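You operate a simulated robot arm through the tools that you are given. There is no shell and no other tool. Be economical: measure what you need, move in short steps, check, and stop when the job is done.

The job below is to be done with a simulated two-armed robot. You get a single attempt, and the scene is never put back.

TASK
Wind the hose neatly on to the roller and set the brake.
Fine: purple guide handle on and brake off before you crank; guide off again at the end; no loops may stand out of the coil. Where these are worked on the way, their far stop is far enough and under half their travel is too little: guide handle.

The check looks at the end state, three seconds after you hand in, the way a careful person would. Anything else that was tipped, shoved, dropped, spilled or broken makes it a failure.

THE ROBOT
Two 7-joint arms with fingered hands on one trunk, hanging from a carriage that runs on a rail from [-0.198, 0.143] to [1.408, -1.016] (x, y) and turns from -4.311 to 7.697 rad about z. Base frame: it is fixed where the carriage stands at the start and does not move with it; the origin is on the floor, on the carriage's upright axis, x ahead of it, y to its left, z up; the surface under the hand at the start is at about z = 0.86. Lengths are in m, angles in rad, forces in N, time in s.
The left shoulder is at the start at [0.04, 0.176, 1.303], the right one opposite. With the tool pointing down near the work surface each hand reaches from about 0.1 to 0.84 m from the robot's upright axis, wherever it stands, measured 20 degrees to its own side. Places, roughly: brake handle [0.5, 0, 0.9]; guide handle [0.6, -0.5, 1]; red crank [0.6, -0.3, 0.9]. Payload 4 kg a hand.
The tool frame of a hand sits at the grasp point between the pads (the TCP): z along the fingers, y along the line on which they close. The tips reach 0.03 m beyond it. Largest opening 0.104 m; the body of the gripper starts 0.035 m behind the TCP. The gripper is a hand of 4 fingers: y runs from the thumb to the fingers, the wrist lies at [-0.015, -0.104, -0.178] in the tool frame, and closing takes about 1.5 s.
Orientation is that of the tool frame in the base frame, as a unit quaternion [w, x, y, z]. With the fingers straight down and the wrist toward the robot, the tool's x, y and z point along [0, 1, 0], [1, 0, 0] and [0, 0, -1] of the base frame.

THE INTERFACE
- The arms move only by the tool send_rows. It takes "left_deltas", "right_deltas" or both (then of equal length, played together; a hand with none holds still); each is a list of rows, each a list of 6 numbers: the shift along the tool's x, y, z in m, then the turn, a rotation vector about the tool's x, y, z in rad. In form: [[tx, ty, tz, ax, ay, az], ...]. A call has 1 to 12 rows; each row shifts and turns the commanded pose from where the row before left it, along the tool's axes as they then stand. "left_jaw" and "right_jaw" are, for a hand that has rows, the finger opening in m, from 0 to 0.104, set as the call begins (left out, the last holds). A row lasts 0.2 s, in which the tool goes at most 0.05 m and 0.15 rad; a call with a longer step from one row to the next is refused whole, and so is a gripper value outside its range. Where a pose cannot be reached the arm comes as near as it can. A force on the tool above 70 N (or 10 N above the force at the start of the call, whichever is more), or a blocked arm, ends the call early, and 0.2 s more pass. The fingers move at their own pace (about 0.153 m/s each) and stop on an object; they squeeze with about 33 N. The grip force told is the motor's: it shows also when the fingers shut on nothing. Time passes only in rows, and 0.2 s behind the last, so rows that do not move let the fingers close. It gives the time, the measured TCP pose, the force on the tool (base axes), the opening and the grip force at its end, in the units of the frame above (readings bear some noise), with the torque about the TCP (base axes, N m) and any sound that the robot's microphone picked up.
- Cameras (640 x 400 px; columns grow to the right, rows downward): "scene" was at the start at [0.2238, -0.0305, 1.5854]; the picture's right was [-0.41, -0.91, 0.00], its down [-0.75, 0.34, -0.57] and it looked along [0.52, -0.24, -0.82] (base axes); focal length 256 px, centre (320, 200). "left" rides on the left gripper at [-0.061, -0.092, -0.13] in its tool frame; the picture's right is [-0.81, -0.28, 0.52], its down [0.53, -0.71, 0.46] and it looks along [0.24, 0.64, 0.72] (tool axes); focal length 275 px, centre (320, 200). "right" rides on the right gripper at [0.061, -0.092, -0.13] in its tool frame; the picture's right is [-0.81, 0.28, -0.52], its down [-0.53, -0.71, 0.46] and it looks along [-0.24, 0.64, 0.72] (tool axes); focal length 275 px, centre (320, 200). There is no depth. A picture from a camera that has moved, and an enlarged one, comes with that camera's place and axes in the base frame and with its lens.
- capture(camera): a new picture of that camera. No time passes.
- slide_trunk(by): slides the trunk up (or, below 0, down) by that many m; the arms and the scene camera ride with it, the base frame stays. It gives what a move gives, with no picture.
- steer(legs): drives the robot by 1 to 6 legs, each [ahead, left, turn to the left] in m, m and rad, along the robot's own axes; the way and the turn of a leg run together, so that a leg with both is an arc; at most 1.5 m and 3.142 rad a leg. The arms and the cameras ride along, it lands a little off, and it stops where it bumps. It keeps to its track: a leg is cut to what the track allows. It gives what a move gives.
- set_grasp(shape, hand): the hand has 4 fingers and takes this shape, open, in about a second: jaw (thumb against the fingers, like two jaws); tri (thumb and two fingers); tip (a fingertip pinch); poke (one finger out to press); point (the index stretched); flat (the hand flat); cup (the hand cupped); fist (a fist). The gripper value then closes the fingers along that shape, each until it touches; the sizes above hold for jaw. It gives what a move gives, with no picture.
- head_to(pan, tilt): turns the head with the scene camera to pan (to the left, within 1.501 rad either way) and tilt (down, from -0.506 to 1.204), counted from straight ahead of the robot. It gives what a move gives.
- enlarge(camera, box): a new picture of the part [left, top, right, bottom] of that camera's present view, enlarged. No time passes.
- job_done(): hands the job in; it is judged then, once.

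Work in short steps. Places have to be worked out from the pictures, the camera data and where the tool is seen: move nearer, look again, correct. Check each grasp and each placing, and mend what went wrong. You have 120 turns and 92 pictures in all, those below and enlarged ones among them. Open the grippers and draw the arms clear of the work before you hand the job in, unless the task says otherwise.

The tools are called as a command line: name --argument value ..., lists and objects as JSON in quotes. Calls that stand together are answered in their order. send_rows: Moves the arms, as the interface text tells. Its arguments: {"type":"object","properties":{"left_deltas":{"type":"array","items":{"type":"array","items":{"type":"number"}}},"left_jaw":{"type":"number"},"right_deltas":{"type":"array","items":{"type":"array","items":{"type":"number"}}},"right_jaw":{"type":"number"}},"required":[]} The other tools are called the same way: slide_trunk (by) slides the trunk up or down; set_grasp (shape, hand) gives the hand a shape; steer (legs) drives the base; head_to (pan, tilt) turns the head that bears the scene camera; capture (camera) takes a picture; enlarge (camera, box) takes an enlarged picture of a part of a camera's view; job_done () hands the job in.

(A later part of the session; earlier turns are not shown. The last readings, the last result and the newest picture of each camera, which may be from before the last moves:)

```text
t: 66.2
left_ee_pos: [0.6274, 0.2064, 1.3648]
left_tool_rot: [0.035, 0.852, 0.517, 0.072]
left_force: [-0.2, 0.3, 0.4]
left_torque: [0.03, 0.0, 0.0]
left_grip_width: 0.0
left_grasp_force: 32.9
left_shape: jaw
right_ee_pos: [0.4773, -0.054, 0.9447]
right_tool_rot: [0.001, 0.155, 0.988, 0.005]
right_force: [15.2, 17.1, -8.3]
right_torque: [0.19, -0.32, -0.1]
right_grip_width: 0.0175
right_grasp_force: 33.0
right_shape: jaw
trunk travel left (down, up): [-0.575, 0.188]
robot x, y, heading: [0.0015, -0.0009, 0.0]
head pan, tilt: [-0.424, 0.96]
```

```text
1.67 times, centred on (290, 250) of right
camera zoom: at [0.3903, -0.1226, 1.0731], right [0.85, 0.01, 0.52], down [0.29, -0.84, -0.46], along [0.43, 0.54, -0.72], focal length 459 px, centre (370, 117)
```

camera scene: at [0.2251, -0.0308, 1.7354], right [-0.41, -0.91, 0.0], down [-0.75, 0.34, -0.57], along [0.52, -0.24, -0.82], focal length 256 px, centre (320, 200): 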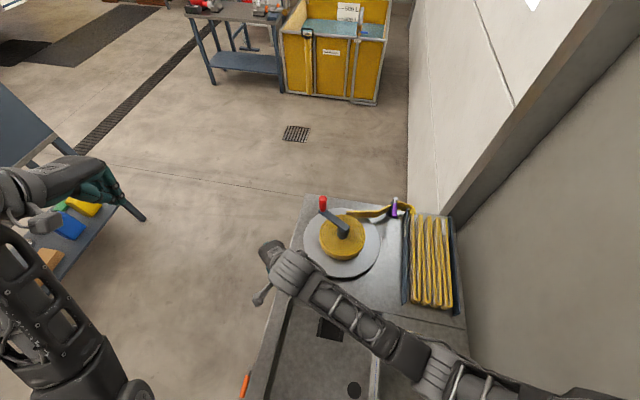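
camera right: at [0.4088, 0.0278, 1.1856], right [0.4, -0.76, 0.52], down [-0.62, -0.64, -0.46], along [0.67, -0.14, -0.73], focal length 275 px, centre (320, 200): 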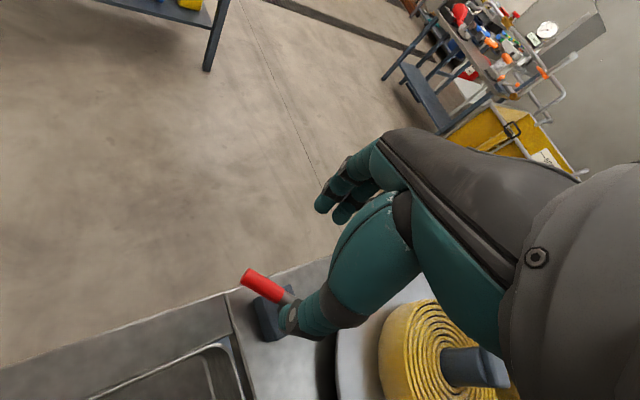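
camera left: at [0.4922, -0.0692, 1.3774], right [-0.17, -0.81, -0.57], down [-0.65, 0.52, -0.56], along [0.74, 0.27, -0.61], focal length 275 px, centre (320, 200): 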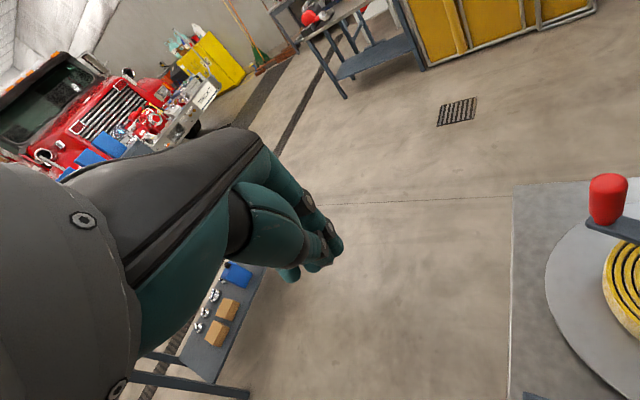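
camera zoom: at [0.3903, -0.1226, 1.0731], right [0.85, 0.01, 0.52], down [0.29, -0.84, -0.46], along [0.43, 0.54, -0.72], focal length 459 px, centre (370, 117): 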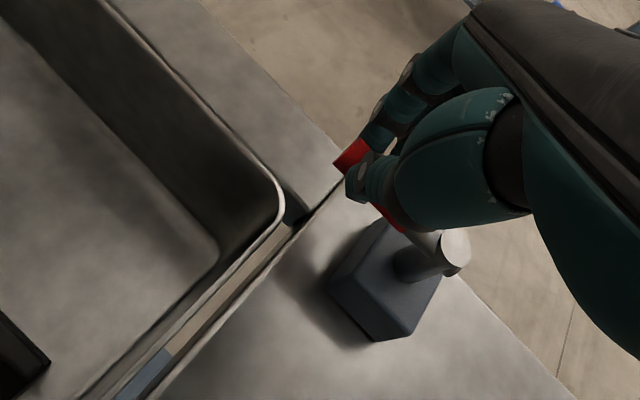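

Now the lever resists and no longer follows: far stop. I release, lift and look.

send_rows --right_deltas '[[0, 0.003, 0, 0, 0, 0], [0, 0, 0, 0, 0, 0], [0, 0, -0.03, 0, 0, 0], [0, 0, -0.04, 0, 0, 0], [0, 0, -0.045, 0, 0, 0], [0, 0, -0.045, 0, 0, 0.1], [0, 0, -0.045, 0, 0, 0.14], [0, 0, 0, 0, 0, 0.14], [0, 0, 0, 0, 0, 0.14], [0, 0, 0, 0, 0, 0.14], [0, 0, 0, 0, 0, 0.14], [0, 0, 0, 0, 0, 0.14]]' --right_jaw 0.07

enlarge --camera "scene" --box '[220, 190, 440, 330]'

```text
t: 68.8
left_ee_pos: [0.6247, 0.2028, 1.3617]
left_tool_rot: [0.035, 0.852, 0.517, 0.071]
left_force: [-0.4, -0.7, 0.2]
left_torque: [-0.01, -0.02, 0.02]
left_grip_width: 0.0002
left_grasp_force: 33.1
left_shape: jaw
right_ee_pos: [0.4766, -0.0545, 1.1463]
right_tool_rot: [-0.001, 0.588, 0.809, 0.001]
right_force: [0.0, 0.1, -0.4]
right_torque: [0.03, 0.0, 0.01]
right_grip_width: 0.0699
right_grasp_force: 0.0
right_shape: jaw
trunk travel left (down, up): [-0.575, 0.188]
robot x, y, heading: [0.0029, -0.0012, 0.003]
head pan, tilt: [-0.424, 0.96]
```

```text
2.86 times, centred on (330, 260) of scene
camera zoom: at [0.225, -0.0308, 1.7354], right [-0.41, -0.91, 0.0], down [-0.75, 0.34, -0.57], along [0.52, -0.23, -0.82], focal length 732 px, centre (291, 29)
```

zoom: 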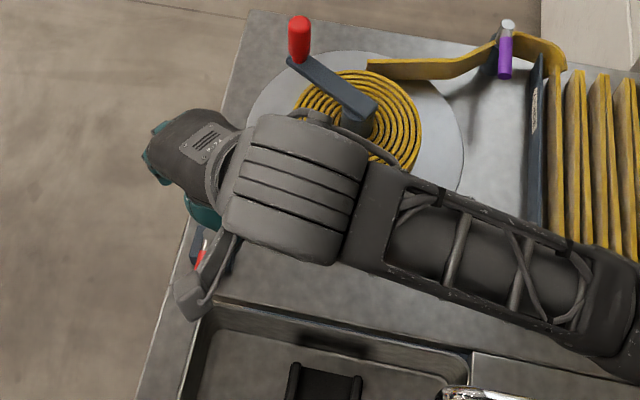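

Lever turned; now the right hand straightens its heading and returns above the crank knob.

send_rows --right_deltas '[[0, 0, 0, 0, 0, 0.14], [0, 0, 0, 0, 0, 0.14], [0, 0, 0, 0, 0, 0.033], [-0.0298, 0.0306, 0, 0, 0, 0], [-0.0298, 0.0306, 0, 0, 0, 0], [-0.0298, 0.0306, 0, 0, 0, 0], [-0.0298, 0.0306, 0, 0, 0, 0], [-0.0298, 0.0306, 0, 0, 0, 0], [-0.0298, 0.0306, 0, 0, 0, 0], [0, 0, 0, 0, 0, 0]]' --right_jaw 0.09

capture --camera "right"

enlarge --camera "scene" --box '[220, 190, 440, 330]'

```text
t: 71.0
left_ee_pos: [0.6254, 0.2031, 1.3616]
left_tool_rot: [0.036, 0.852, 0.517, 0.07]
left_force: [-0.9, 0.5, 0.3]
left_torque: [-0.02, 0.0, -0.02]
left_grip_width: 0.0
left_grasp_force: 33.2
left_shape: jaw
right_ee_pos: [0.6611, -0.2342, 1.1458]
right_tool_rot: [0.0, 0.705, 0.709, 0.0]
right_force: [-0.4, 0.0, -0.1]
right_torque: [0.0, -0.01, 0.01]
right_grip_width: 0.0899
right_grasp_force: 0.1
right_shape: jaw
trunk travel left (down, up): [-0.575, 0.188]
robot x, y, heading: [-0.0023, 0.0001, 0.004]
head pan, tilt: [-0.424, 0.96]
```

```text
35 pictures are left
camera right: at [0.5693, -0.1724, 1.2764], right [0.28, -0.81, 0.52], down [-0.71, -0.54, -0.46], along [0.65, -0.24, -0.73], focal length 275 px, centre (320, 200)
```

right: 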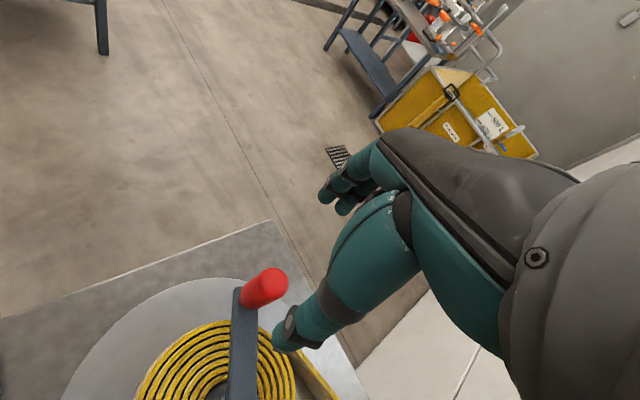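

```text
2.86 times, centred on (330, 260) of scene
camera zoom: at [0.225, -0.0308, 1.7354], right [-0.41, -0.91, 0.0], down [-0.75, 0.34, -0.57], along [0.52, -0.24, -0.82], focal length 732 px, centre (291, 29)
```

zoom: 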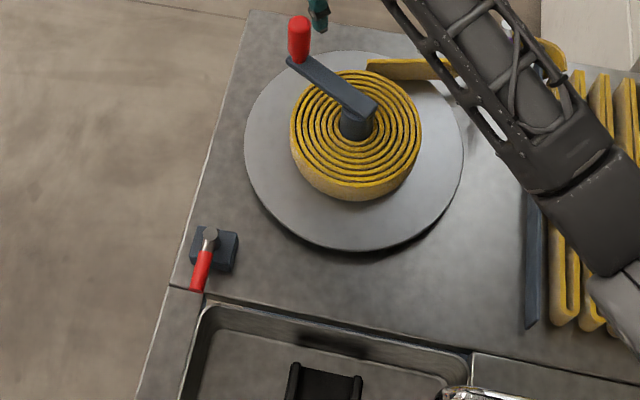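

Brake lever now points to its other stop. Lowering onto the knob and closing.

send_rows --right_deltas '[[0, 0, 0.028, 0, 0, 0], [0, 0, 0.028, 0, 0, 0], [0, 0, 0.028, 0, 0, 0], [0, 0, 0.03, 0, 0, 0], [0, 0, 0, 0, 0, 0]]'

send_rows --right_deltas '[[0, 0, 0, 0, 0, 0], [0, 0, 0, 0, 0, 0], [0, 0, 0, 0, 0, 0], [0, 0, 0, 0, 0, 0], [0, 0, 0, 0, 0, 0]]' --right_jaw 0.0

send_rows --right_deltas '[[0.0075, -0.0026, 0, 0, 0, 0], [0.0075, -0.0026, 0, 0, 0, 0], [0.0075, -0.0033, 0, 0, 0, 0], [0, 0, 0, 0, 0, 0]]'

enlarge --camera "right" --box '[200, 130, 440, 400]'

```text
t: 72.2
left_ee_pos: [0.6252, 0.2049, 1.3633]
left_tool_rot: [0.035, 0.852, 0.518, 0.07]
left_force: [0.1, 0.5, -0.3]
left_torque: [-0.03, 0.02, 0.0]
left_grip_width: 0.0
left_grasp_force: 32.8
left_shape: jaw
right_ee_pos: [0.6577, -0.2336, 1.0324]
right_tool_rot: [-0.001, 0.705, 0.71, -0.001]
right_force: [0.7, 0.3, 0.1]
right_torque: [-0.01, 0.03, 0.01]
right_grip_width: 0.0896
right_grasp_force: 0.0
right_shape: jaw
trunk travel left (down, up): [-0.575, 0.188]
robot x, y, heading: [-0.0017, -0.0003, -0.0]
head pan, tilt: [-0.424, 0.96]
```

```text
t: 73.3
left_ee_pos: [0.626, 0.2036, 1.3629]
left_tool_rot: [0.035, 0.852, 0.517, 0.07]
left_force: [0.0, 0.8, -0.4]
left_torque: [0.01, 0.05, 0.02]
left_grip_width: 0.0
left_grasp_force: 32.9
left_shape: jaw
right_ee_pos: [0.6584, -0.2335, 1.0333]
right_tool_rot: [-0.001, 0.706, 0.709, 0.0]
right_force: [-3.1, 0.3, -0.1]
right_torque: [0.04, 0.02, 0.01]
right_grip_width: 0.0188
right_grasp_force: 33.0
right_shape: jaw
trunk travel left (down, up): [-0.575, 0.188]
robot x, y, heading: [0.0049, 0.0005, 0.005]
head pan, tilt: [-0.424, 0.96]
```

```text
t: 74.3
left_ee_pos: [0.6244, 0.2023, 1.3605]
left_tool_rot: [0.036, 0.852, 0.517, 0.069]
left_force: [0.3, 0.0, 0.5]
left_torque: [0.02, -0.01, 0.01]
left_grip_width: 0.0
left_grasp_force: 33.3
left_shape: jaw
right_ee_pos: [0.6501, -0.2139, 1.0322]
right_tool_rot: [-0.001, 0.705, 0.709, -0.002]
right_force: [-11.0, -9.4, 6.1]
right_torque: [-0.23, 0.22, -0.07]
right_grip_width: 0.019
right_grasp_force: 32.9
right_shape: jaw
trunk travel left (down, up): [-0.575, 0.188]
robot x, y, heading: [-0.0007, -0.0017, 0.003]
head pan, tilt: [-0.424, 0.96]
```

```text
1.48 times, centred on (320, 265) of right
camera zoom: at [0.5575, -0.1514, 1.1629], right [0.28, -0.81, 0.52], down [-0.71, -0.54, -0.45], along [0.64, -0.24, -0.73], focal length 408 px, centre (320, 104)
```

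zoom: 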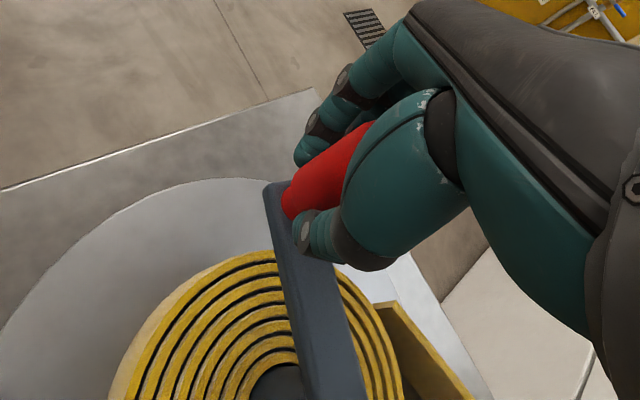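

The crank turns now and the knob stays in the hand: brake is off. I start cranking counter-clockwise (which pulls hose on at the far side), a third of a turn first.

send_rows --right_deltas '[[0.0205, -0.023, 0, 0, 0, 0], [0.0154, -0.0257, 0, 0, 0, 0], [0.0072, -0.0292, 0, 0, 0, 0], [-0.0018, -0.03, 0, 0, 0, 0], [-0.0106, -0.0281, 0, 0, 0, 0], [-0.0184, -0.0237, 0, 0, 0, 0]]'

enlarge --camera "scene" --box '[260, 180, 480, 330]'

```text
t: 75.2
left_ee_pos: [0.6302, 0.2018, 1.3648]
left_tool_rot: [0.036, 0.852, 0.518, 0.072]
left_force: [-0.4, -0.2, 0.3]
left_torque: [0.02, 0.01, -0.02]
left_grip_width: 0.0
left_grasp_force: 33.3
left_shape: jaw
right_ee_pos: [0.5951, -0.1859, 1.0405]
right_tool_rot: [0.016, 0.712, 0.702, 0.005]
right_force: [41.4, -14.6, -9.3]
right_torque: [0.11, 0.26, 0.1]
right_grip_width: 0.036
right_grasp_force: 33.0
right_shape: jaw
trunk travel left (down, up): [-0.575, 0.188]
robot x, y, heading: [-0.0002, -0.001, 0.0]
head pan, tilt: [-0.424, 0.96]
stopped in row 4 (right hand): the force on the tool passed its limit at 78 N (the readings are from after the stop); the commanded pose is now the measured one
```

```text
2.67 times, centred on (370, 255) of scene
camera zoom: at [0.2289, -0.0325, 1.7363], right [-0.41, -0.91, 0.0], down [-0.74, 0.34, -0.58], along [0.53, -0.24, -0.82], focal length 683 px, centre (187, 53)
```

zoom: 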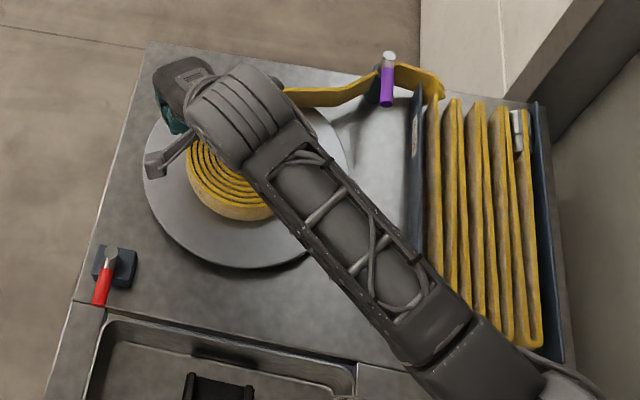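

Too fast: the drag rose to 78 N and forced the fingers open. I check the grip, and will then crank at a slower pace.

enlarge --camera "right" --box '[200, 130, 440, 400]'

```text
1.48 times, centred on (320, 265) of right
camera zoom: at [0.4996, -0.1204, 1.1668], right [0.25, -0.81, 0.54], down [-0.71, -0.53, -0.47], along [0.66, -0.26, -0.7], focal length 408 px, centre (320, 104)
```

zoom: 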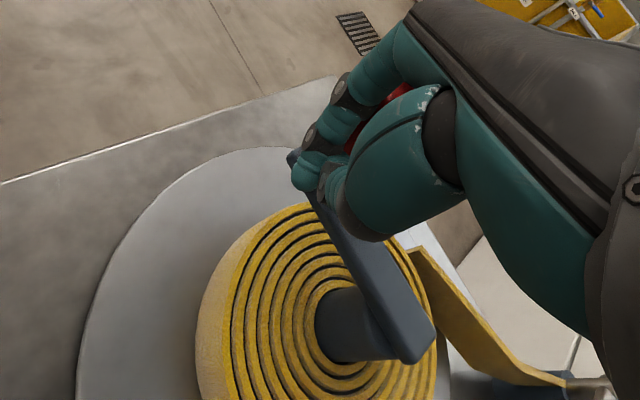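

The knob sits about 3 cm behind the grip centre, at ≈(0.624,-0.189). I open, recentre, and regrip.

send_rows --right_deltas '[[0, 0, 0, 0, 0, 0], [0, 0, 0, 0.03, 0.016, -0.014], [-0.002, 0.014, 0.004, 0, 0, 0], [-0.002, 0.014, 0.004, 0, 0, 0], [0, 0, 0, 0, 0, 0]]' --right_jaw 0.09

send_rows --right_deltas '[[0, 0, 0, 0, 0, 0], [0, 0, 0, 0, 0, 0], [0, 0, 0, 0, 0, 0], [0, 0, 0, 0, 0, 0], [0, 0, 0, 0, 0, 0]]' --right_jaw 0.0

enlarge --camera "right" --box '[200, 130, 440, 400]'

```text
t: 76.4
left_ee_pos: [0.6262, 0.203, 1.3613]
left_tool_rot: [0.035, 0.852, 0.517, 0.07]
left_force: [0.7, 0.4, -0.2]
left_torque: [0.0, 0.03, 0.01]
left_grip_width: 0.0
left_grasp_force: 33.1
left_shape: jaw
right_ee_pos: [0.6122, -0.1809, 1.0241]
right_tool_rot: [-0.009, 0.704, 0.71, -0.003]
right_force: [0.0, 0.4, 0.1]
right_torque: [-0.01, 0.0, -0.01]
right_grip_width: 0.0899
right_grasp_force: 0.0
right_shape: jaw
trunk travel left (down, up): [-0.575, 0.188]
robot x, y, heading: [0.0017, 0.0019, -0.003]
head pan, tilt: [-0.424, 0.96]
```

```text
t: 77.6
left_ee_pos: [0.6269, 0.2033, 1.3618]
left_tool_rot: [0.035, 0.852, 0.518, 0.07]
left_force: [-0.4, 0.1, 0.0]
left_torque: [0.04, 0.0, -0.02]
left_grip_width: 0.0
left_grasp_force: 32.7
left_shape: jaw
right_ee_pos: [0.6144, -0.1813, 1.0252]
right_tool_rot: [-0.01, 0.704, 0.71, -0.002]
right_force: [2.3, 2.8, -2.1]
right_torque: [0.08, 0.0, 0.09]
right_grip_width: 0.002
right_grasp_force: 33.3
right_shape: jaw
trunk travel left (down, up): [-0.575, 0.188]
robot x, y, heading: [0.0053, -0.0015, 0.002]
head pan, tilt: [-0.424, 0.96]
```

```text
1.48 times, centred on (320, 265) of right
camera zoom: at [0.5223, -0.1214, 1.1576], right [0.29, -0.81, 0.5], down [-0.72, -0.53, -0.45], along [0.63, -0.23, -0.74], focal length 408 px, centre (320, 104)
```

zoom: 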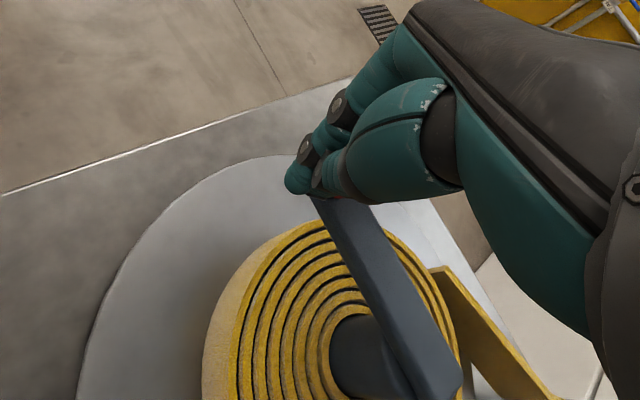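

Closed on nothing; the knob is just behind the thumb. I open, lift 10 cm and look.

send_rows --right_deltas '[[0, 0, 0, 0, 0, 0], [0, 0, -0.03, 0.02, 0, 0], [0, 0, -0.035, 0, 0, 0], [0, 0, -0.035, 0, 0, 0], [0, 0, 0, 0, 0, 0]]' --right_jaw 0.09

enlarge --camera "right" --box '[150, 130, 440, 400]'

```text
t: 78.8
left_ee_pos: [0.6266, 0.2028, 1.3625]
left_tool_rot: [0.036, 0.852, 0.518, 0.07]
left_force: [0.6, 0.0, 0.0]
left_torque: [0.01, 0.01, 0.03]
left_grip_width: 0.0
left_grasp_force: 33.3
left_shape: jaw
right_ee_pos: [0.6166, -0.184, 1.1255]
right_tool_rot: [-0.016, 0.705, 0.709, -0.01]
right_force: [-0.2, 0.3, -0.1]
right_torque: [-0.01, -0.01, 0.01]
right_grip_width: 0.0897
right_grasp_force: 0.1
right_shape: jaw
trunk travel left (down, up): [-0.575, 0.188]
robot x, y, heading: [0.0015, -0.0035, 0.004]
head pan, tilt: [-0.424, 0.96]
```

```text
1.48 times, centred on (295, 265) of right
camera zoom: at [0.5278, -0.1229, 1.2603], right [0.3, -0.81, 0.5], down [-0.73, -0.53, -0.43], along [0.62, -0.23, -0.75], focal length 408 px, centre (357, 104)
```

zoom: 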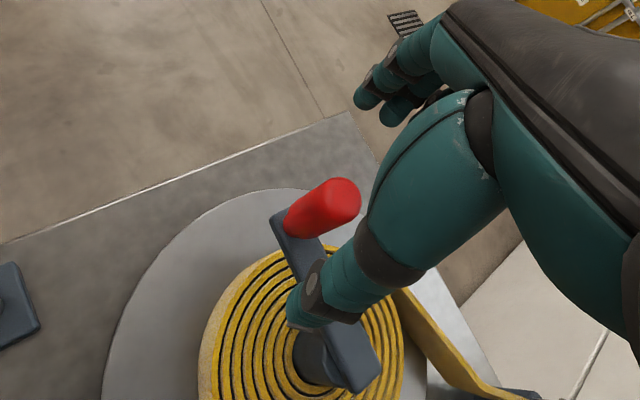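

Knob top is at (0.632,-0.198). I recentre above it, level, descend and regrip.

send_rows --right_deltas '[[0, 0, 0, -0.037, -0.008, 0.006], [-0.007, 0.008, 0, 0, 0, 0], [-0.007, 0.0075, 0.02, 0, 0, 0], [0, 0, 0.025, 0, 0, 0], [0, 0, 0.025, 0, 0, 0], [0, 0, 0.023, 0, 0, 0], [0, 0, 0, 0, 0, 0]]'

send_rows --right_deltas '[[0, 0, 0, 0, 0, 0], [0, 0, 0, 0, 0, 0], [0, 0, 0, 0, 0, 0], [0, 0, 0, 0, 0, 0], [0, 0, 0, 0, 0, 0]]' --right_jaw 0.0

```text
t: 80.4
left_ee_pos: [0.6253, 0.2027, 1.3625]
left_tool_rot: [0.036, 0.852, 0.517, 0.071]
left_force: [0.1, -0.3, 0.2]
left_torque: [-0.01, 0.03, 0.0]
left_grip_width: 0.0
left_grasp_force: 33.2
left_shape: jaw
right_ee_pos: [0.6317, -0.1978, 1.0329]
right_tool_rot: [0.0, 0.707, 0.708, 0.001]
right_force: [0.0, 0.8, 0.1]
right_torque: [0.0, 0.02, 0.02]
right_grip_width: 0.0897
right_grasp_force: 0.0
right_shape: jaw
trunk travel left (down, up): [-0.575, 0.188]
robot x, y, heading: [0.0018, 0.0004, 0.001]
head pan, tilt: [-0.424, 0.96]
```

```text
t: 81.6
left_ee_pos: [0.6255, 0.2033, 1.3618]
left_tool_rot: [0.035, 0.852, 0.517, 0.07]
left_force: [0.0, 0.2, 0.0]
left_torque: [0.0, 0.03, -0.02]
left_grip_width: 0.0001
left_grasp_force: 32.9
left_shape: jaw
right_ee_pos: [0.6303, -0.1965, 1.031]
right_tool_rot: [0.0, 0.707, 0.707, -0.001]
right_force: [-1.7, 0.2, -1.2]
right_torque: [-0.01, 0.01, -0.06]
right_grip_width: 0.0194
right_grasp_force: 33.3
right_shape: jaw
trunk travel left (down, up): [-0.575, 0.188]
robot x, y, heading: [0.0015, 0.0002, 0.003]
head pan, tilt: [-0.424, 0.96]
```

Gripped (19 mm). Cranking again, slowly (≈6 cm/s).

send_rows --right_deltas '[[0.0078, -0.009, 0, 0, 0, 0], [0.0067, -0.0098, 0, 0, 0, 0], [0.0054, -0.0106, 0, 0, 0, 0], [0.0041, -0.0111, 0, 0, 0, 0], [0.0028, -0.0116, 0, 0, 0, 0], [0.0014, -0.0118, 0, 0, 0, 0], [-0.0001, -0.0119, 0, 0, 0, 0], [-0.0015, -0.0118, 0, 0, 0, 0], [-0.0029, -0.0115, 0, 0, 0, 0], [-0.0042, -0.0111, 0, 0, 0, 0], [-0.0055, -0.0105, 0, 0, 0, 0], [-0.0068, -0.0098, 0, 0, 0, 0]]'

enlarge --camera "scene" --box '[260, 180, 480, 330]'

```text
t: 82.7
left_ee_pos: [0.6319, 0.2009, 1.365]
left_tool_rot: [0.037, 0.852, 0.518, 0.073]
left_force: [-0.1, 0.8, 0.1]
left_torque: [-0.04, -0.03, 0.01]
left_grip_width: 0.0001
left_grasp_force: 33.1
left_shape: jaw
right_ee_pos: [0.5953, -0.1865, 1.0397]
right_tool_rot: [0.015, 0.714, 0.7, 0.003]
right_force: [39.6, -15.0, -8.5]
right_torque: [-0.14, 0.32, 0.02]
right_grip_width: 0.0376
right_grasp_force: 33.3
right_shape: jaw
trunk travel left (down, up): [-0.575, 0.188]
robot x, y, heading: [0.0036, -0.0058, 0.004]
head pan, tilt: [-0.424, 0.96]
stopped in row 5 (right hand): the force on the tool passed its limit at 74 N (the readings are from after the stop); the commanded pose is now the measured one
```

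```text
2.67 times, centred on (370, 255) of scene
camera zoom: at [0.2294, -0.0331, 1.7364], right [-0.41, -0.91, 0.0], down [-0.74, 0.34, -0.58], along [0.53, -0.24, -0.82], focal length 683 px, centre (187, 53)
```

zoom: 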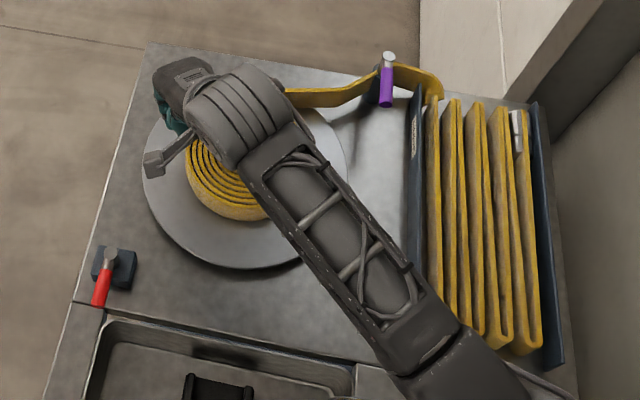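

It stops hard at the same place, ≈0.55 rad from the start, regardless of speed. I release, lift away and inspect the roller and hose closely before deciding.

send_rows --right_deltas '[[0, 0, 0, 0, 0, 0], [0, 0, 0, 0.03, 0.016, -0.014], [-0.002, 0.014, -0.02, 0, 0, 0], [-0.002, 0.014, -0.035, 0, 0, 0], [0, 0, -0.04, 0, 0, 0], [0, 0.02, -0.04, 0, 0, 0], [0, 0.04, -0.04, 0, 0, 0], [0, 0.04, -0.03, 0, 0, 0], [0, 0, 0, 0, 0, 0]]' --right_jaw 0.09

enlarge --camera "scene" --box '[290, 185, 420, 285]'

enlarge --camera "right" --box '[0, 130, 420, 400]'

```text
refused: row 7 steps farther than a row can; nothing moved
```

```text
4.00 times, centred on (355, 235) of scene
camera zoom: at [0.2294, -0.0331, 1.7364], right [-0.41, -0.91, 0.0], down [-0.74, 0.34, -0.58], along [0.53, -0.24, -0.82], focal length 1024 px, centre (180, 60)
```

zoom: 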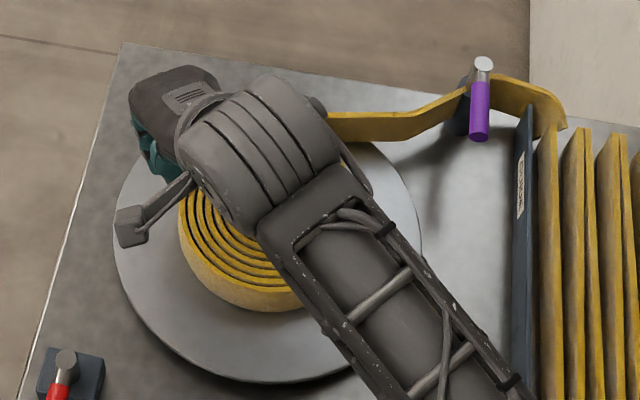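

```text
1.48 times, centred on (210, 265) of right
camera zoom: at [0.5015, -0.121, 1.1664], right [0.25, -0.81, 0.54], down [-0.71, -0.53, -0.46], along [0.66, -0.27, -0.7], focal length 408 px, centre (483, 104)
```

zoom: 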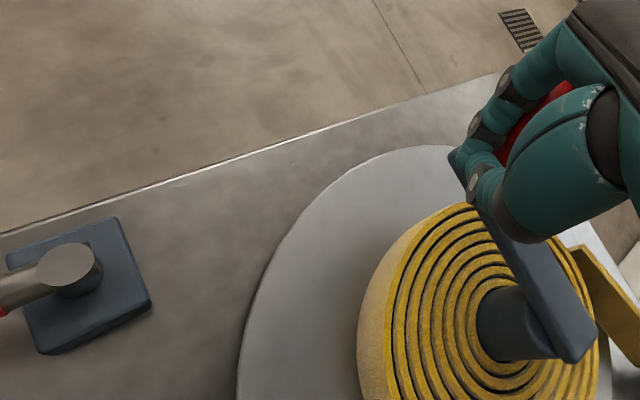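

A row was too long; I repeat with shorter steps.

send_rows --right_deltas '[[0, 0, 0, 0, 0, 0], [0, 0, 0, 0.03, 0.016, -0.014], [-0.004, 0.014, -0.01, 0, 0, 0], [-0.004, 0.014, -0.03, 0, 0, 0], [0, 0, -0.04, 0, 0, 0], [0, 0.01, -0.04, 0, 0, 0], [0, 0.035, -0.03, 0, 0, 0], [0, 0.045, 0, 0, 0, 0], [0, 0.03, 0, 0, 0, 0], [0, 0, 0, 0, 0, 0]]' --right_jaw 0.09

enlarge --camera "scene" --box '[290, 185, 420, 285]'

```text
t: 84.9
left_ee_pos: [0.6273, 0.2023, 1.3629]
left_tool_rot: [0.035, 0.852, 0.518, 0.07]
left_force: [-0.4, 0.8, 0.3]
left_torque: [-0.04, -0.01, -0.01]
left_grip_width: 0.0
left_grasp_force: 32.9
left_shape: jaw
right_ee_pos: [0.7387, -0.1909, 1.1806]
right_tool_rot: [-0.011, 0.707, 0.707, -0.005]
right_force: [0.3, 0.2, 0.3]
right_torque: [0.0, 0.0, -0.01]
right_grip_width: 0.0903
right_grasp_force: 0.1
right_shape: jaw
trunk travel left (down, up): [-0.575, 0.188]
robot x, y, heading: [0.0039, -0.0048, 0.004]
head pan, tilt: [-0.424, 0.96]
```

```text
4.00 times, centred on (355, 235) of scene
camera zoom: at [0.2264, -0.0319, 1.7354], right [-0.41, -0.91, 0.0], down [-0.75, 0.34, -0.57], along [0.52, -0.24, -0.82], focal length 1024 px, centre (180, 60)
```

zoom: 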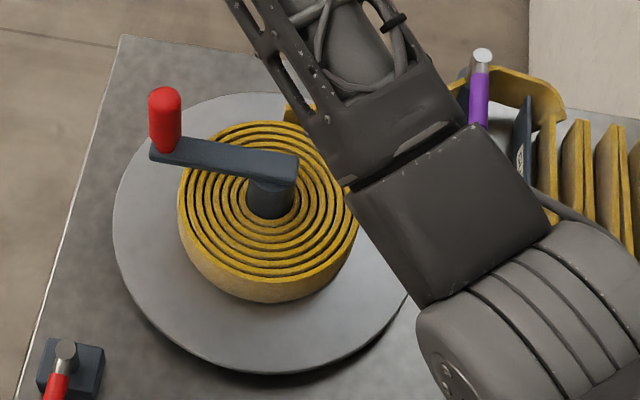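

The crank rests at ≈0.77 rad and is blocked there, as if at an end stop: possibly counter-clockwise is the wrong way. I regrip the knob at (0.631,-0.200) and try gently clockwise.

send_rows --right_deltas '[[-0.003, -0.036, 0, -0.023, -0.009, 0], [-0.003, -0.036, 0, 0, 0, 0], [-0.003, -0.036, 0.03, 0, 0, 0], [0, 0, 0.04, 0, 0, 0], [0, 0, 0.04, 0, 0, 0], [0, 0, 0.038, 0, 0, 0], [0, 0, 0, 0, 0, 0]]'

send_rows --right_deltas '[[0, 0, 0, 0, 0, 0], [0, 0, 0, 0, 0, 0], [0, 0, 0, 0, 0, 0], [0, 0, 0, 0, 0, 0], [0, 0, 0, 0, 0, 0]]' --right_jaw 0.0

send_rows --right_deltas '[[-0.0088, 0.0078, 0, 0, 0, 0], [-0.0097, 0.0067, 0, 0, 0, 0], [-0.0104, 0.0055, 0, 0, 0, 0], [-0.011, 0.0042, 0, 0, 0, 0], [-0.0114, 0.0029, 0, 0, 0, 0], [-0.0117, 0.0015, 0, 0, 0, 0], [-0.0118, 0.0001, 0, 0, 0, 0]]'

enlarge --camera "right" --box '[0, 130, 420, 400]'

```text
t: 86.5
left_ee_pos: [0.6267, 0.2029, 1.3618]
left_tool_rot: [0.035, 0.852, 0.518, 0.07]
left_force: [0.2, 0.0, -0.6]
left_torque: [-0.04, -0.01, -0.02]
left_grip_width: 0.0
left_grasp_force: 32.9
left_shape: jaw
right_ee_pos: [0.6318, -0.1985, 1.0339]
right_tool_rot: [0.001, 0.706, 0.708, 0.002]
right_force: [0.8, -0.3, -0.8]
right_torque: [-0.02, 0.02, -0.01]
right_grip_width: 0.0901
right_grasp_force: 0.1
right_shape: jaw
trunk travel left (down, up): [-0.575, 0.188]
robot x, y, heading: [0.0046, 0.0027, 0.004]
head pan, tilt: [-0.424, 0.96]
```

```text
t: 87.7
left_ee_pos: [0.6263, 0.201, 1.362]
left_tool_rot: [0.035, 0.852, 0.518, 0.07]
left_force: [0.3, -0.2, 1.2]
left_torque: [-0.01, 0.03, -0.02]
left_grip_width: 0.0001
left_grasp_force: 33.1
left_shape: jaw
right_ee_pos: [0.6316, -0.1976, 1.034]
right_tool_rot: [0.0, 0.706, 0.708, 0.001]
right_force: [-1.8, -0.8, -1.1]
right_torque: [-0.05, 0.03, -0.04]
right_grip_width: 0.0186
right_grasp_force: 32.8
right_shape: jaw
trunk travel left (down, up): [-0.575, 0.188]
robot x, y, heading: [0.0027, -0.0029, 0.004]
head pan, tilt: [-0.424, 0.96]
```

```text
t: 89.3
left_ee_pos: [0.6274, 0.2039, 1.3635]
left_tool_rot: [0.035, 0.852, 0.517, 0.07]
left_force: [-0.2, 0.9, -0.4]
left_torque: [0.03, -0.01, -0.02]
left_grip_width: 0.0
left_grasp_force: 33.0
left_shape: jaw
right_ee_pos: [0.6592, -0.2725, 1.0343]
right_tool_rot: [0.001, 0.706, 0.708, 0.001]
right_force: [12.2, 3.9, -8.2]
right_torque: [-0.19, -0.55, -0.28]
right_grip_width: 0.0147
right_grasp_force: 33.1
right_shape: jaw
trunk travel left (down, up): [-0.575, 0.188]
robot x, y, heading: [0.0041, -0.001, -0.001]
head pan, tilt: [-0.424, 0.96]
```

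```text
1.48 times, centred on (210, 265) of right
camera zoom: at [0.5668, -0.2109, 1.1637], right [0.27, -0.81, 0.52], down [-0.71, -0.53, -0.46], along [0.65, -0.24, -0.72], focal length 408 px, centre (483, 104)
```

zoom: 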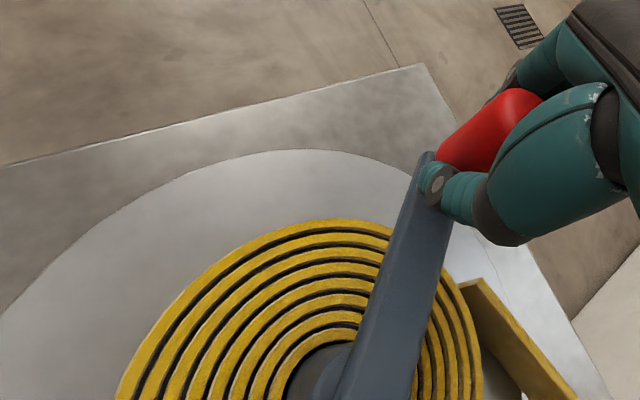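

Clockwise it turns freely past the start with ≈4 N drag. I continue clockwise a little over half a quadrant and watch the hose.

send_rows --right_deltas '[[-0.0201, 0.003, 0, 0, 0, 0], [-0.0187, -0.0071, 0, 0, 0, 0], [-0.0168, -0.0106, 0, 0, 0, 0], [-0.0145, -0.0139, 0, 0, 0, 0], [-0.0113, -0.0164, 0, 0, 0, 0], [-0.0079, -0.0183, 0, 0, 0, 0]]'

capture --camera "scene"

```text
t: 90.7
left_ee_pos: [0.6287, 0.1977, 1.3632]
left_tool_rot: [0.038, 0.852, 0.517, 0.07]
left_force: [-0.1, -0.7, 0.5]
left_torque: [-0.02, 0.0, 0.0]
left_grip_width: 0.0
left_grasp_force: 33.1
left_shape: jaw
right_ee_pos: [0.5957, -0.3711, 1.0357]
right_tool_rot: [0.005, 0.71, 0.705, -0.004]
right_force: [19.3, -32.5, -15.6]
right_torque: [0.37, 0.71, -1.44]
right_grip_width: 0.0131
right_grasp_force: 32.9
right_shape: jaw
trunk travel left (down, up): [-0.575, 0.188]
robot x, y, heading: [0.002, -0.0015, 0.002]
head pan, tilt: [-0.424, 0.96]
```

```text
23 pictures are left
camera scene: at [0.2274, -0.0344, 1.7358], right [-0.41, -0.91, 0.0], down [-0.75, 0.34, -0.58], along [0.52, -0.24, -0.82], focal length 256 px, centre (320, 200)
```

scene: 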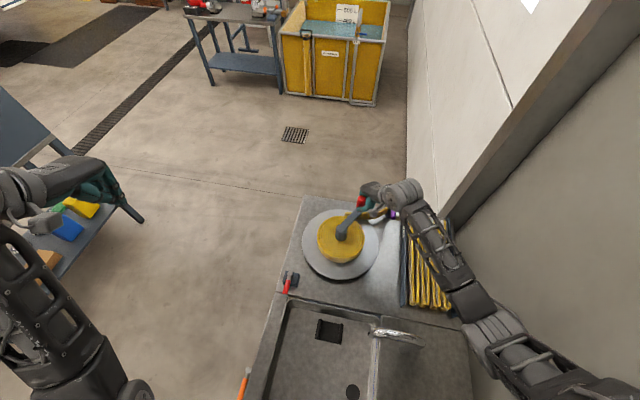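

The reading shows 36 N outward and an odd torque, so the knob is slipping or the hand touches something. One close look.

enlarge --camera "scene" --box '[300, 160, 480, 320]'

```text
2.50 times, centred on (390, 240) of scene
camera zoom: at [0.2274, -0.0344, 1.7358], right [-0.41, -0.91, 0.0], down [-0.75, 0.34, -0.58], along [0.52, -0.24, -0.82], focal length 640 px, centre (145, 100)
```

zoom: 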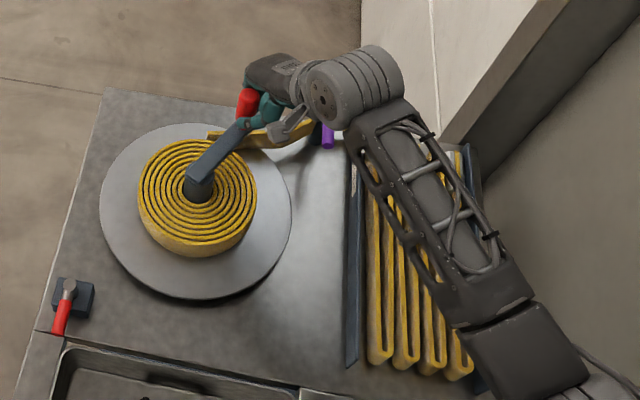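

The knob (≈(0.613,-0.359)) is slipping sideways out of the two-jaw grip. I open, lift and change to the three-point "tri" shape, which cages the knob.

send_rows --right_deltas '[[0, 0, 0, 0, 0, 0], [0, 0, 0, 0, 0, 0], [0, 0, -0.03, 0, 0, 0], [0, 0, -0.035, 0, 0, 0], [0, 0, -0.035, 0, 0, 0], [0, 0, 0, 0, 0, 0]]' --right_jaw 0.09

set_grasp --hand "right" --shape "tri"

capture --camera "right"

```text
t: 92.1
left_ee_pos: [0.6265, 0.2032, 1.363]
left_tool_rot: [0.035, 0.852, 0.518, 0.07]
left_force: [-0.2, -0.9, -0.2]
left_torque: [0.0, 0.02, -0.02]
left_grip_width: 0.0
left_grasp_force: 32.8
left_shape: jaw
right_ee_pos: [0.5944, -0.3622, 1.1338]
right_tool_rot: [0.001, 0.706, 0.708, 0.0]
right_force: [0.2, 0.2, 0.7]
right_torque: [0.01, 0.0, -0.01]
right_grip_width: 0.0898
right_grasp_force: 0.0
right_shape: jaw
trunk travel left (down, up): [-0.575, 0.188]
robot x, y, heading: [0.0075, -0.0008, 0.002]
head pan, tilt: [-0.424, 0.96]
```

```text
t: 93.0
left_ee_pos: [0.6277, 0.202, 1.3617]
left_tool_rot: [0.035, 0.852, 0.517, 0.07]
left_force: [-0.1, -0.3, -0.3]
left_torque: [0.03, 0.01, -0.02]
left_grip_width: 0.0
left_grasp_force: 32.5
left_shape: jaw
right_ee_pos: [0.5948, -0.3615, 1.1324]
right_tool_rot: [0.0, 0.707, 0.707, 0.0]
right_force: [0.9, 0.1, -0.4]
right_torque: [-0.01, -0.02, 0.02]
right_grip_width: 0.1041
right_grasp_force: 0.1
right_shape: tri
trunk travel left (down, up): [-0.575, 0.188]
robot x, y, heading: [0.0015, 0.0023, -0.002]
head pan, tilt: [-0.424, 0.96]
```

```text
21 pictures are left
camera right: at [0.5014, -0.3002, 1.2625], right [0.28, -0.81, 0.52], down [-0.71, -0.53, -0.46], along [0.65, -0.24, -0.72], focal length 275 px, centre (320, 200)
```

right: 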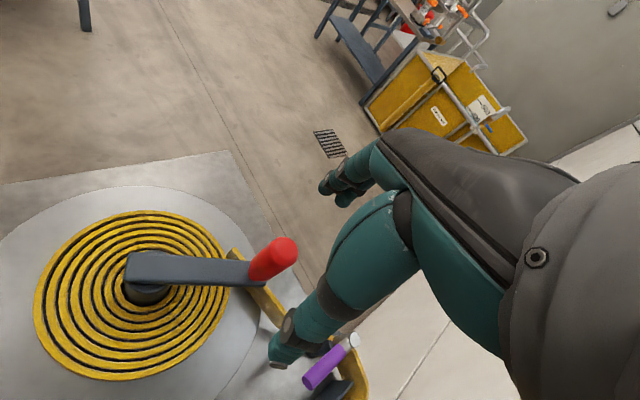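

Knob top measured at (0.614,-0.355). Recentring, descending and closing the three-point grip.

send_rows --right_deltas '[[0.0065, 0.019, 0, 0, 0, 0], [0, 0, 0.03, 0, 0, 0], [0, 0, 0.03, 0, 0, 0], [0, 0, 0.025, 0, 0, 0], [0, 0, 0.019, 0, 0, 0], [0, 0, 0, 0, 0, 0]]'

send_rows --right_deltas '[[0, 0, 0, 0, 0, 0], [0, 0, 0, 0, 0, 0], [0, 0, 0, 0, 0, 0], [0, 0, 0, 0, 0, 0], [0, 0, 0, 0, 0, 0], [0, 0, 0, 0, 0, 0]]' --right_jaw 0.0

```text
t: 94.4
left_ee_pos: [0.6264, 0.2014, 1.3617]
left_tool_rot: [0.035, 0.852, 0.517, 0.071]
left_force: [0.7, 0.3, -0.5]
left_torque: [0.02, -0.01, -0.01]
left_grip_width: 0.0
left_grasp_force: 33.1
left_shape: jaw
right_ee_pos: [0.6152, -0.3557, 1.0274]
right_tool_rot: [0.002, 0.706, 0.708, 0.001]
right_force: [-0.1, -1.0, -0.2]
right_torque: [0.01, -0.01, -0.03]
right_grip_width: 0.1038
right_grasp_force: 0.0
right_shape: tri
trunk travel left (down, up): [-0.575, 0.188]
robot x, y, heading: [0.0041, 0.0027, 0.006]
head pan, tilt: [-0.424, 0.96]
```

```text
t: 95.8
left_ee_pos: [0.6258, 0.2019, 1.3622]
left_tool_rot: [0.035, 0.852, 0.517, 0.07]
left_force: [0.2, -0.7, -0.1]
left_torque: [0.0, 0.01, 0.01]
left_grip_width: 0.0
left_grasp_force: 32.7
left_shape: jaw
right_ee_pos: [0.6137, -0.3539, 1.0274]
right_tool_rot: [0.001, 0.707, 0.708, 0.0]
right_force: [-0.9, 0.5, -2.1]
right_torque: [0.08, 0.01, 0.01]
right_grip_width: 0.0186
right_grasp_force: 32.9
right_shape: tri
trunk travel left (down, up): [-0.575, 0.188]
robot x, y, heading: [0.0014, -0.001, 0.006]
head pan, tilt: [-0.424, 0.96]
```

Caged grip holds (18.6 mm). Cranking clockwise at a moderate pace, six rows first.

send_rows --right_deltas '[[-0.0063, -0.0133, 0, 0, 0, 0], [-0.0043, -0.0141, 0, 0, 0, 0], [-0.0021, -0.0145, 0, 0, 0, 0], [0.0001, -0.0147, 0, 0, 0, 0], [0.0023, -0.0145, 0, 0, 0, 0], [0.0044, -0.014, 0, 0, 0, 0]]'

```text
t: 97.2
left_ee_pos: [0.6269, 0.2044, 1.3618]
left_tool_rot: [0.035, 0.852, 0.517, 0.07]
left_force: [-0.1, 0.7, 0.6]
left_torque: [0.05, -0.05, 0.02]
left_grip_width: 0.0001
left_grasp_force: 32.7
left_shape: jaw
right_ee_pos: [0.5287, -0.359, 1.0273]
right_tool_rot: [-0.001, 0.706, 0.708, 0.0]
right_force: [6.7, 5.8, -17.6]
right_torque: [-0.19, -0.34, -0.25]
right_grip_width: 0.0153
right_grasp_force: 33.0
right_shape: tri
trunk travel left (down, up): [-0.575, 0.188]
robot x, y, heading: [0.0022, -0.0008, 0.004]
head pan, tilt: [-0.424, 0.96]
```

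Works well, forces ≈9 N. Continuing with the next part of the turn.

send_rows --right_deltas '[[0.0064, -0.0132, 0, 0, 0, 0], [0.0084, -0.0121, 0, 0, 0, 0], [0.0101, -0.0107, 0, 0, 0, 0], [0.0116, -0.0091, 0, 0, 0, 0], [0.0128, -0.0073, 0, 0, 0, 0], [0.0137, -0.0053, 0, 0, 0, 0]]'

```text
t: 98.6
left_ee_pos: [0.6275, 0.2018, 1.3643]
left_tool_rot: [0.036, 0.852, 0.518, 0.071]
left_force: [0.2, 0.9, 0.0]
left_torque: [0.0, -0.03, -0.05]
left_grip_width: 0.0002
left_grasp_force: 33.3
left_shape: jaw
right_ee_pos: [0.4762, -0.3003, 1.0302]
right_tool_rot: [0.003, 0.707, 0.707, 0.0]
right_force: [23.0, -4.3, -22.4]
right_torque: [-1.15, -0.44, -0.93]
right_grip_width: 0.0115
right_grasp_force: 32.9
right_shape: tri
trunk travel left (down, up): [-0.575, 0.188]
robot x, y, heading: [0.0044, -0.0024, -0.002]
head pan, tilt: [-0.424, 0.96]
```

Grip width is falling and a torque builds; one look at the hand.

enlarge --camera "right" --box '[160, 130, 440, 400]'

```text
1.48 times, centred on (300, 265) of right
camera zoom: at [0.382, -0.2381, 1.1592], right [0.27, -0.81, 0.52], down [-0.71, -0.53, -0.46], along [0.65, -0.25, -0.72], focal length 408 px, centre (350, 104)
```

zoom: 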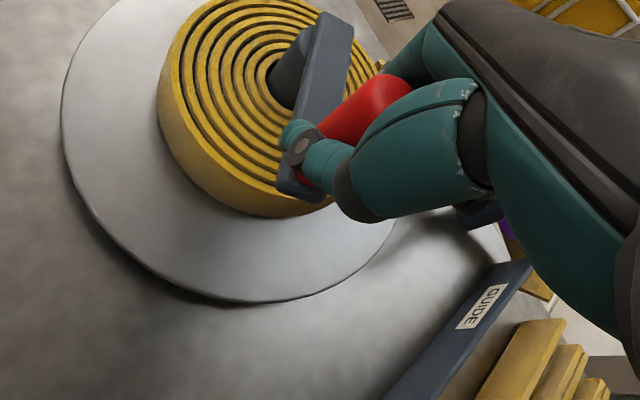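

The knob coasted ≈1 cm ahead of the hand (the roller has inertia). I open briefly, recentre and regrip; then I will use smoothly ramped motion.

send_rows --right_deltas '[[0, 0, 0, 0, 0, 0], [0, 0, 0, 0, 0, 0], [0.009, 0.004, 0, 0, 0, 0], [0, 0, 0, 0, 0, 0]]' --right_jaw 0.06

send_rows --right_deltas '[[0, 0, 0, 0, 0, 0], [0, 0, 0, 0, 0, 0], [0, 0, 0, 0, 0, 0], [0, 0, 0, 0, 0, 0], [0, 0, 0, 0, 0, 0]]' --right_jaw 0.0

enlarge --camera "right" --box '[160, 130, 440, 400]'

```text
t: 99.6
left_ee_pos: [0.6269, 0.2018, 1.3623]
left_tool_rot: [0.036, 0.852, 0.517, 0.071]
left_force: [-0.1, 0.2, 0.1]
left_torque: [0.02, 0.01, 0.04]
left_grip_width: 0.0
left_grasp_force: 33.0
left_shape: jaw
right_ee_pos: [0.4757, -0.2888, 1.0285]
right_tool_rot: [0.001, 0.707, 0.708, 0.001]
right_force: [0.2, -0.2, -0.7]
right_torque: [0.01, 0.03, -0.01]
right_grip_width: 0.0594
right_grasp_force: 0.0
right_shape: tri
trunk travel left (down, up): [-0.575, 0.188]
robot x, y, heading: [0.0042, -0.0004, -0.0]
head pan, tilt: [-0.424, 0.96]
```

```text
t: 100.8
left_ee_pos: [0.6265, 0.2018, 1.3612]
left_tool_rot: [0.035, 0.852, 0.518, 0.07]
left_force: [0.0, 0.2, 0.1]
left_torque: [-0.02, 0.0, 0.02]
left_grip_width: 0.0001
left_grasp_force: 33.1
left_shape: jaw
right_ee_pos: [0.4746, -0.2908, 1.0301]
right_tool_rot: [0.001, 0.706, 0.708, 0.001]
right_force: [-2.4, -2.3, -2.3]
right_torque: [-0.07, 0.03, -0.04]
right_grip_width: 0.0169
right_grasp_force: 32.8
right_shape: tri
trunk travel left (down, up): [-0.575, 0.188]
robot x, y, heading: [0.0032, -0.0056, 0.004]
head pan, tilt: [-0.424, 0.96]
```

```text
1.48 times, centred on (300, 265) of right
camera zoom: at [0.3827, -0.2281, 1.1587], right [0.28, -0.81, 0.52], down [-0.71, -0.53, -0.46], along [0.65, -0.24, -0.72], focal length 408 px, centre (350, 104)
```

zoom: 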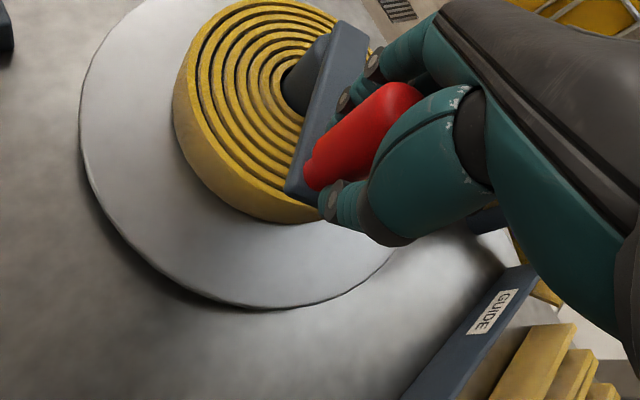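

Better centre estimate: axis (0.569,-0.271), radius 0.0955. Cranking on clockwise with a smooth speed ramp.

send_rows --right_deltas '[[0.0047, -0.0008, 0, 0, 0, 0], [0.0095, -0.001, 0, 0, 0, 0], [0.0143, 0.0003, 0, 0, 0, 0], [0.0141, 0.0025, 0, 0, 0, 0], [0.0136, 0.0045, 0, 0, 0, 0], [0.0127, 0.0065, 0, 0, 0, 0], [0.0116, 0.0083, 0, 0, 0, 0], [0.0102, 0.01, 0, 0, 0, 0], [0.0086, 0.0114, 0, 0, 0, 0], [0.0068, 0.0126, 0, 0, 0, 0], [0.0035, 0.0088, 0, 0, 0, 0], [0.0014, 0.0046, 0, 0, 0, 0]]'

```text
t: 103.4
left_ee_pos: [0.6258, 0.1975, 1.3608]
left_tool_rot: [0.037, 0.852, 0.518, 0.068]
left_force: [0.3, -0.1, 0.3]
left_torque: [-0.04, 0.02, -0.01]
left_grip_width: 0.0
left_grasp_force: 32.9
left_shape: jaw
right_ee_pos: [0.5409, -0.1895, 1.0292]
right_tool_rot: [0.005, 0.71, 0.704, -0.004]
right_force: [-1.0, -37.6, -13.3]
right_torque: [-0.47, 0.2, -1.2]
right_grip_width: 0.0159
right_grasp_force: 32.9
right_shape: tri
trunk travel left (down, up): [-0.575, 0.188]
robot x, y, heading: [0.0011, 0.0032, 0.001]
head pan, tilt: [-0.424, 0.96]
```

A 38 N inward pull; I look at the hand once.

enlarge --camera "right" --box '[100, 100, 440, 400]'

```text
1.33 times, centred on (270, 250) of right
camera zoom: at [0.4502, -0.1252, 1.1578], right [0.27, -0.8, 0.53], down [-0.72, -0.54, -0.45], along [0.64, -0.26, -0.72], focal length 367 px, centre (387, 133)
```

zoom: 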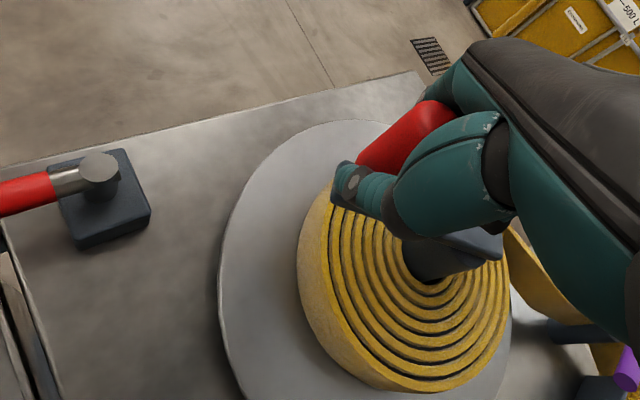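

The knob is actually at ≈(0.560,-0.173), ahead and outward of the hand. Opening, recentring there and regripping.

send_rows --right_deltas '[[0, 0, 0, 0, 0, 0], [0, 0, 0, 0, 0, 0], [0, 0, 0, 0, 0, 0]]' --right_jaw 0.08

```text
t: 104.2
left_ee_pos: [0.627, 0.1974, 1.3606]
left_tool_rot: [0.038, 0.852, 0.517, 0.069]
left_force: [0.1, 0.5, -0.2]
left_torque: [-0.01, -0.01, -0.02]
left_grip_width: 0.0001
left_grasp_force: 32.4
left_shape: jaw
right_ee_pos: [0.5451, -0.1839, 1.0328]
right_tool_rot: [0.006, 0.708, 0.706, 0.001]
right_force: [-2.6, -25.8, 8.3]
right_torque: [-0.36, 0.48, -0.92]
right_grip_width: 0.0709
right_grasp_force: 0.0
right_shape: tri
trunk travel left (down, up): [-0.575, 0.188]
robot x, y, heading: [0.006, 0.0001, -0.001]
head pan, tilt: [-0.424, 0.96]
```

Still pressing sideways while open, so a finger is beside the knob. I lift off, take a look and re-seat.

send_rows --right_deltas '[[-0.006, 0, 0, 0, 0, 0], [-0.004, 0, -0.01, 0, 0, 0], [0, 0, -0.03, -0.012, 0, 0], [0, 0, -0.035, 0, 0, 0], [0, 0, -0.035, 0, 0, 0], [0, 0, 0, 0, 0, 0]]' --right_jaw 0.104

capture --camera "right"

```text
t: 105.6
left_ee_pos: [0.6277, 0.2019, 1.3612]
left_tool_rot: [0.035, 0.852, 0.517, 0.071]
left_force: [-0.7, 0.0, -0.6]
left_torque: [0.0, -0.01, 0.02]
left_grip_width: 0.0
left_grasp_force: 33.5
left_shape: jaw
right_ee_pos: [0.5418, -0.1881, 1.1397]
right_tool_rot: [0.005, 0.707, 0.707, 0.005]
right_force: [0.3, -0.2, -0.6]
right_torque: [-0.01, -0.01, 0.03]
right_grip_width: 0.1038
right_grasp_force: 0.1
right_shape: tri
trunk travel left (down, up): [-0.575, 0.188]
robot x, y, heading: [0.0025, -0.0032, 0.0]
head pan, tilt: [-0.424, 0.96]
```

```text
17 pictures are left
camera right: at [0.4468, -0.1261, 1.268], right [0.27, -0.81, 0.52], down [-0.71, -0.53, -0.47], along [0.66, -0.24, -0.71], focal length 275 px, centre (320, 200)
```

right: 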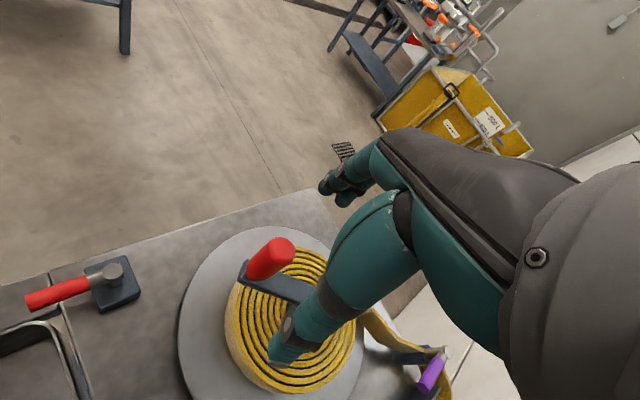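

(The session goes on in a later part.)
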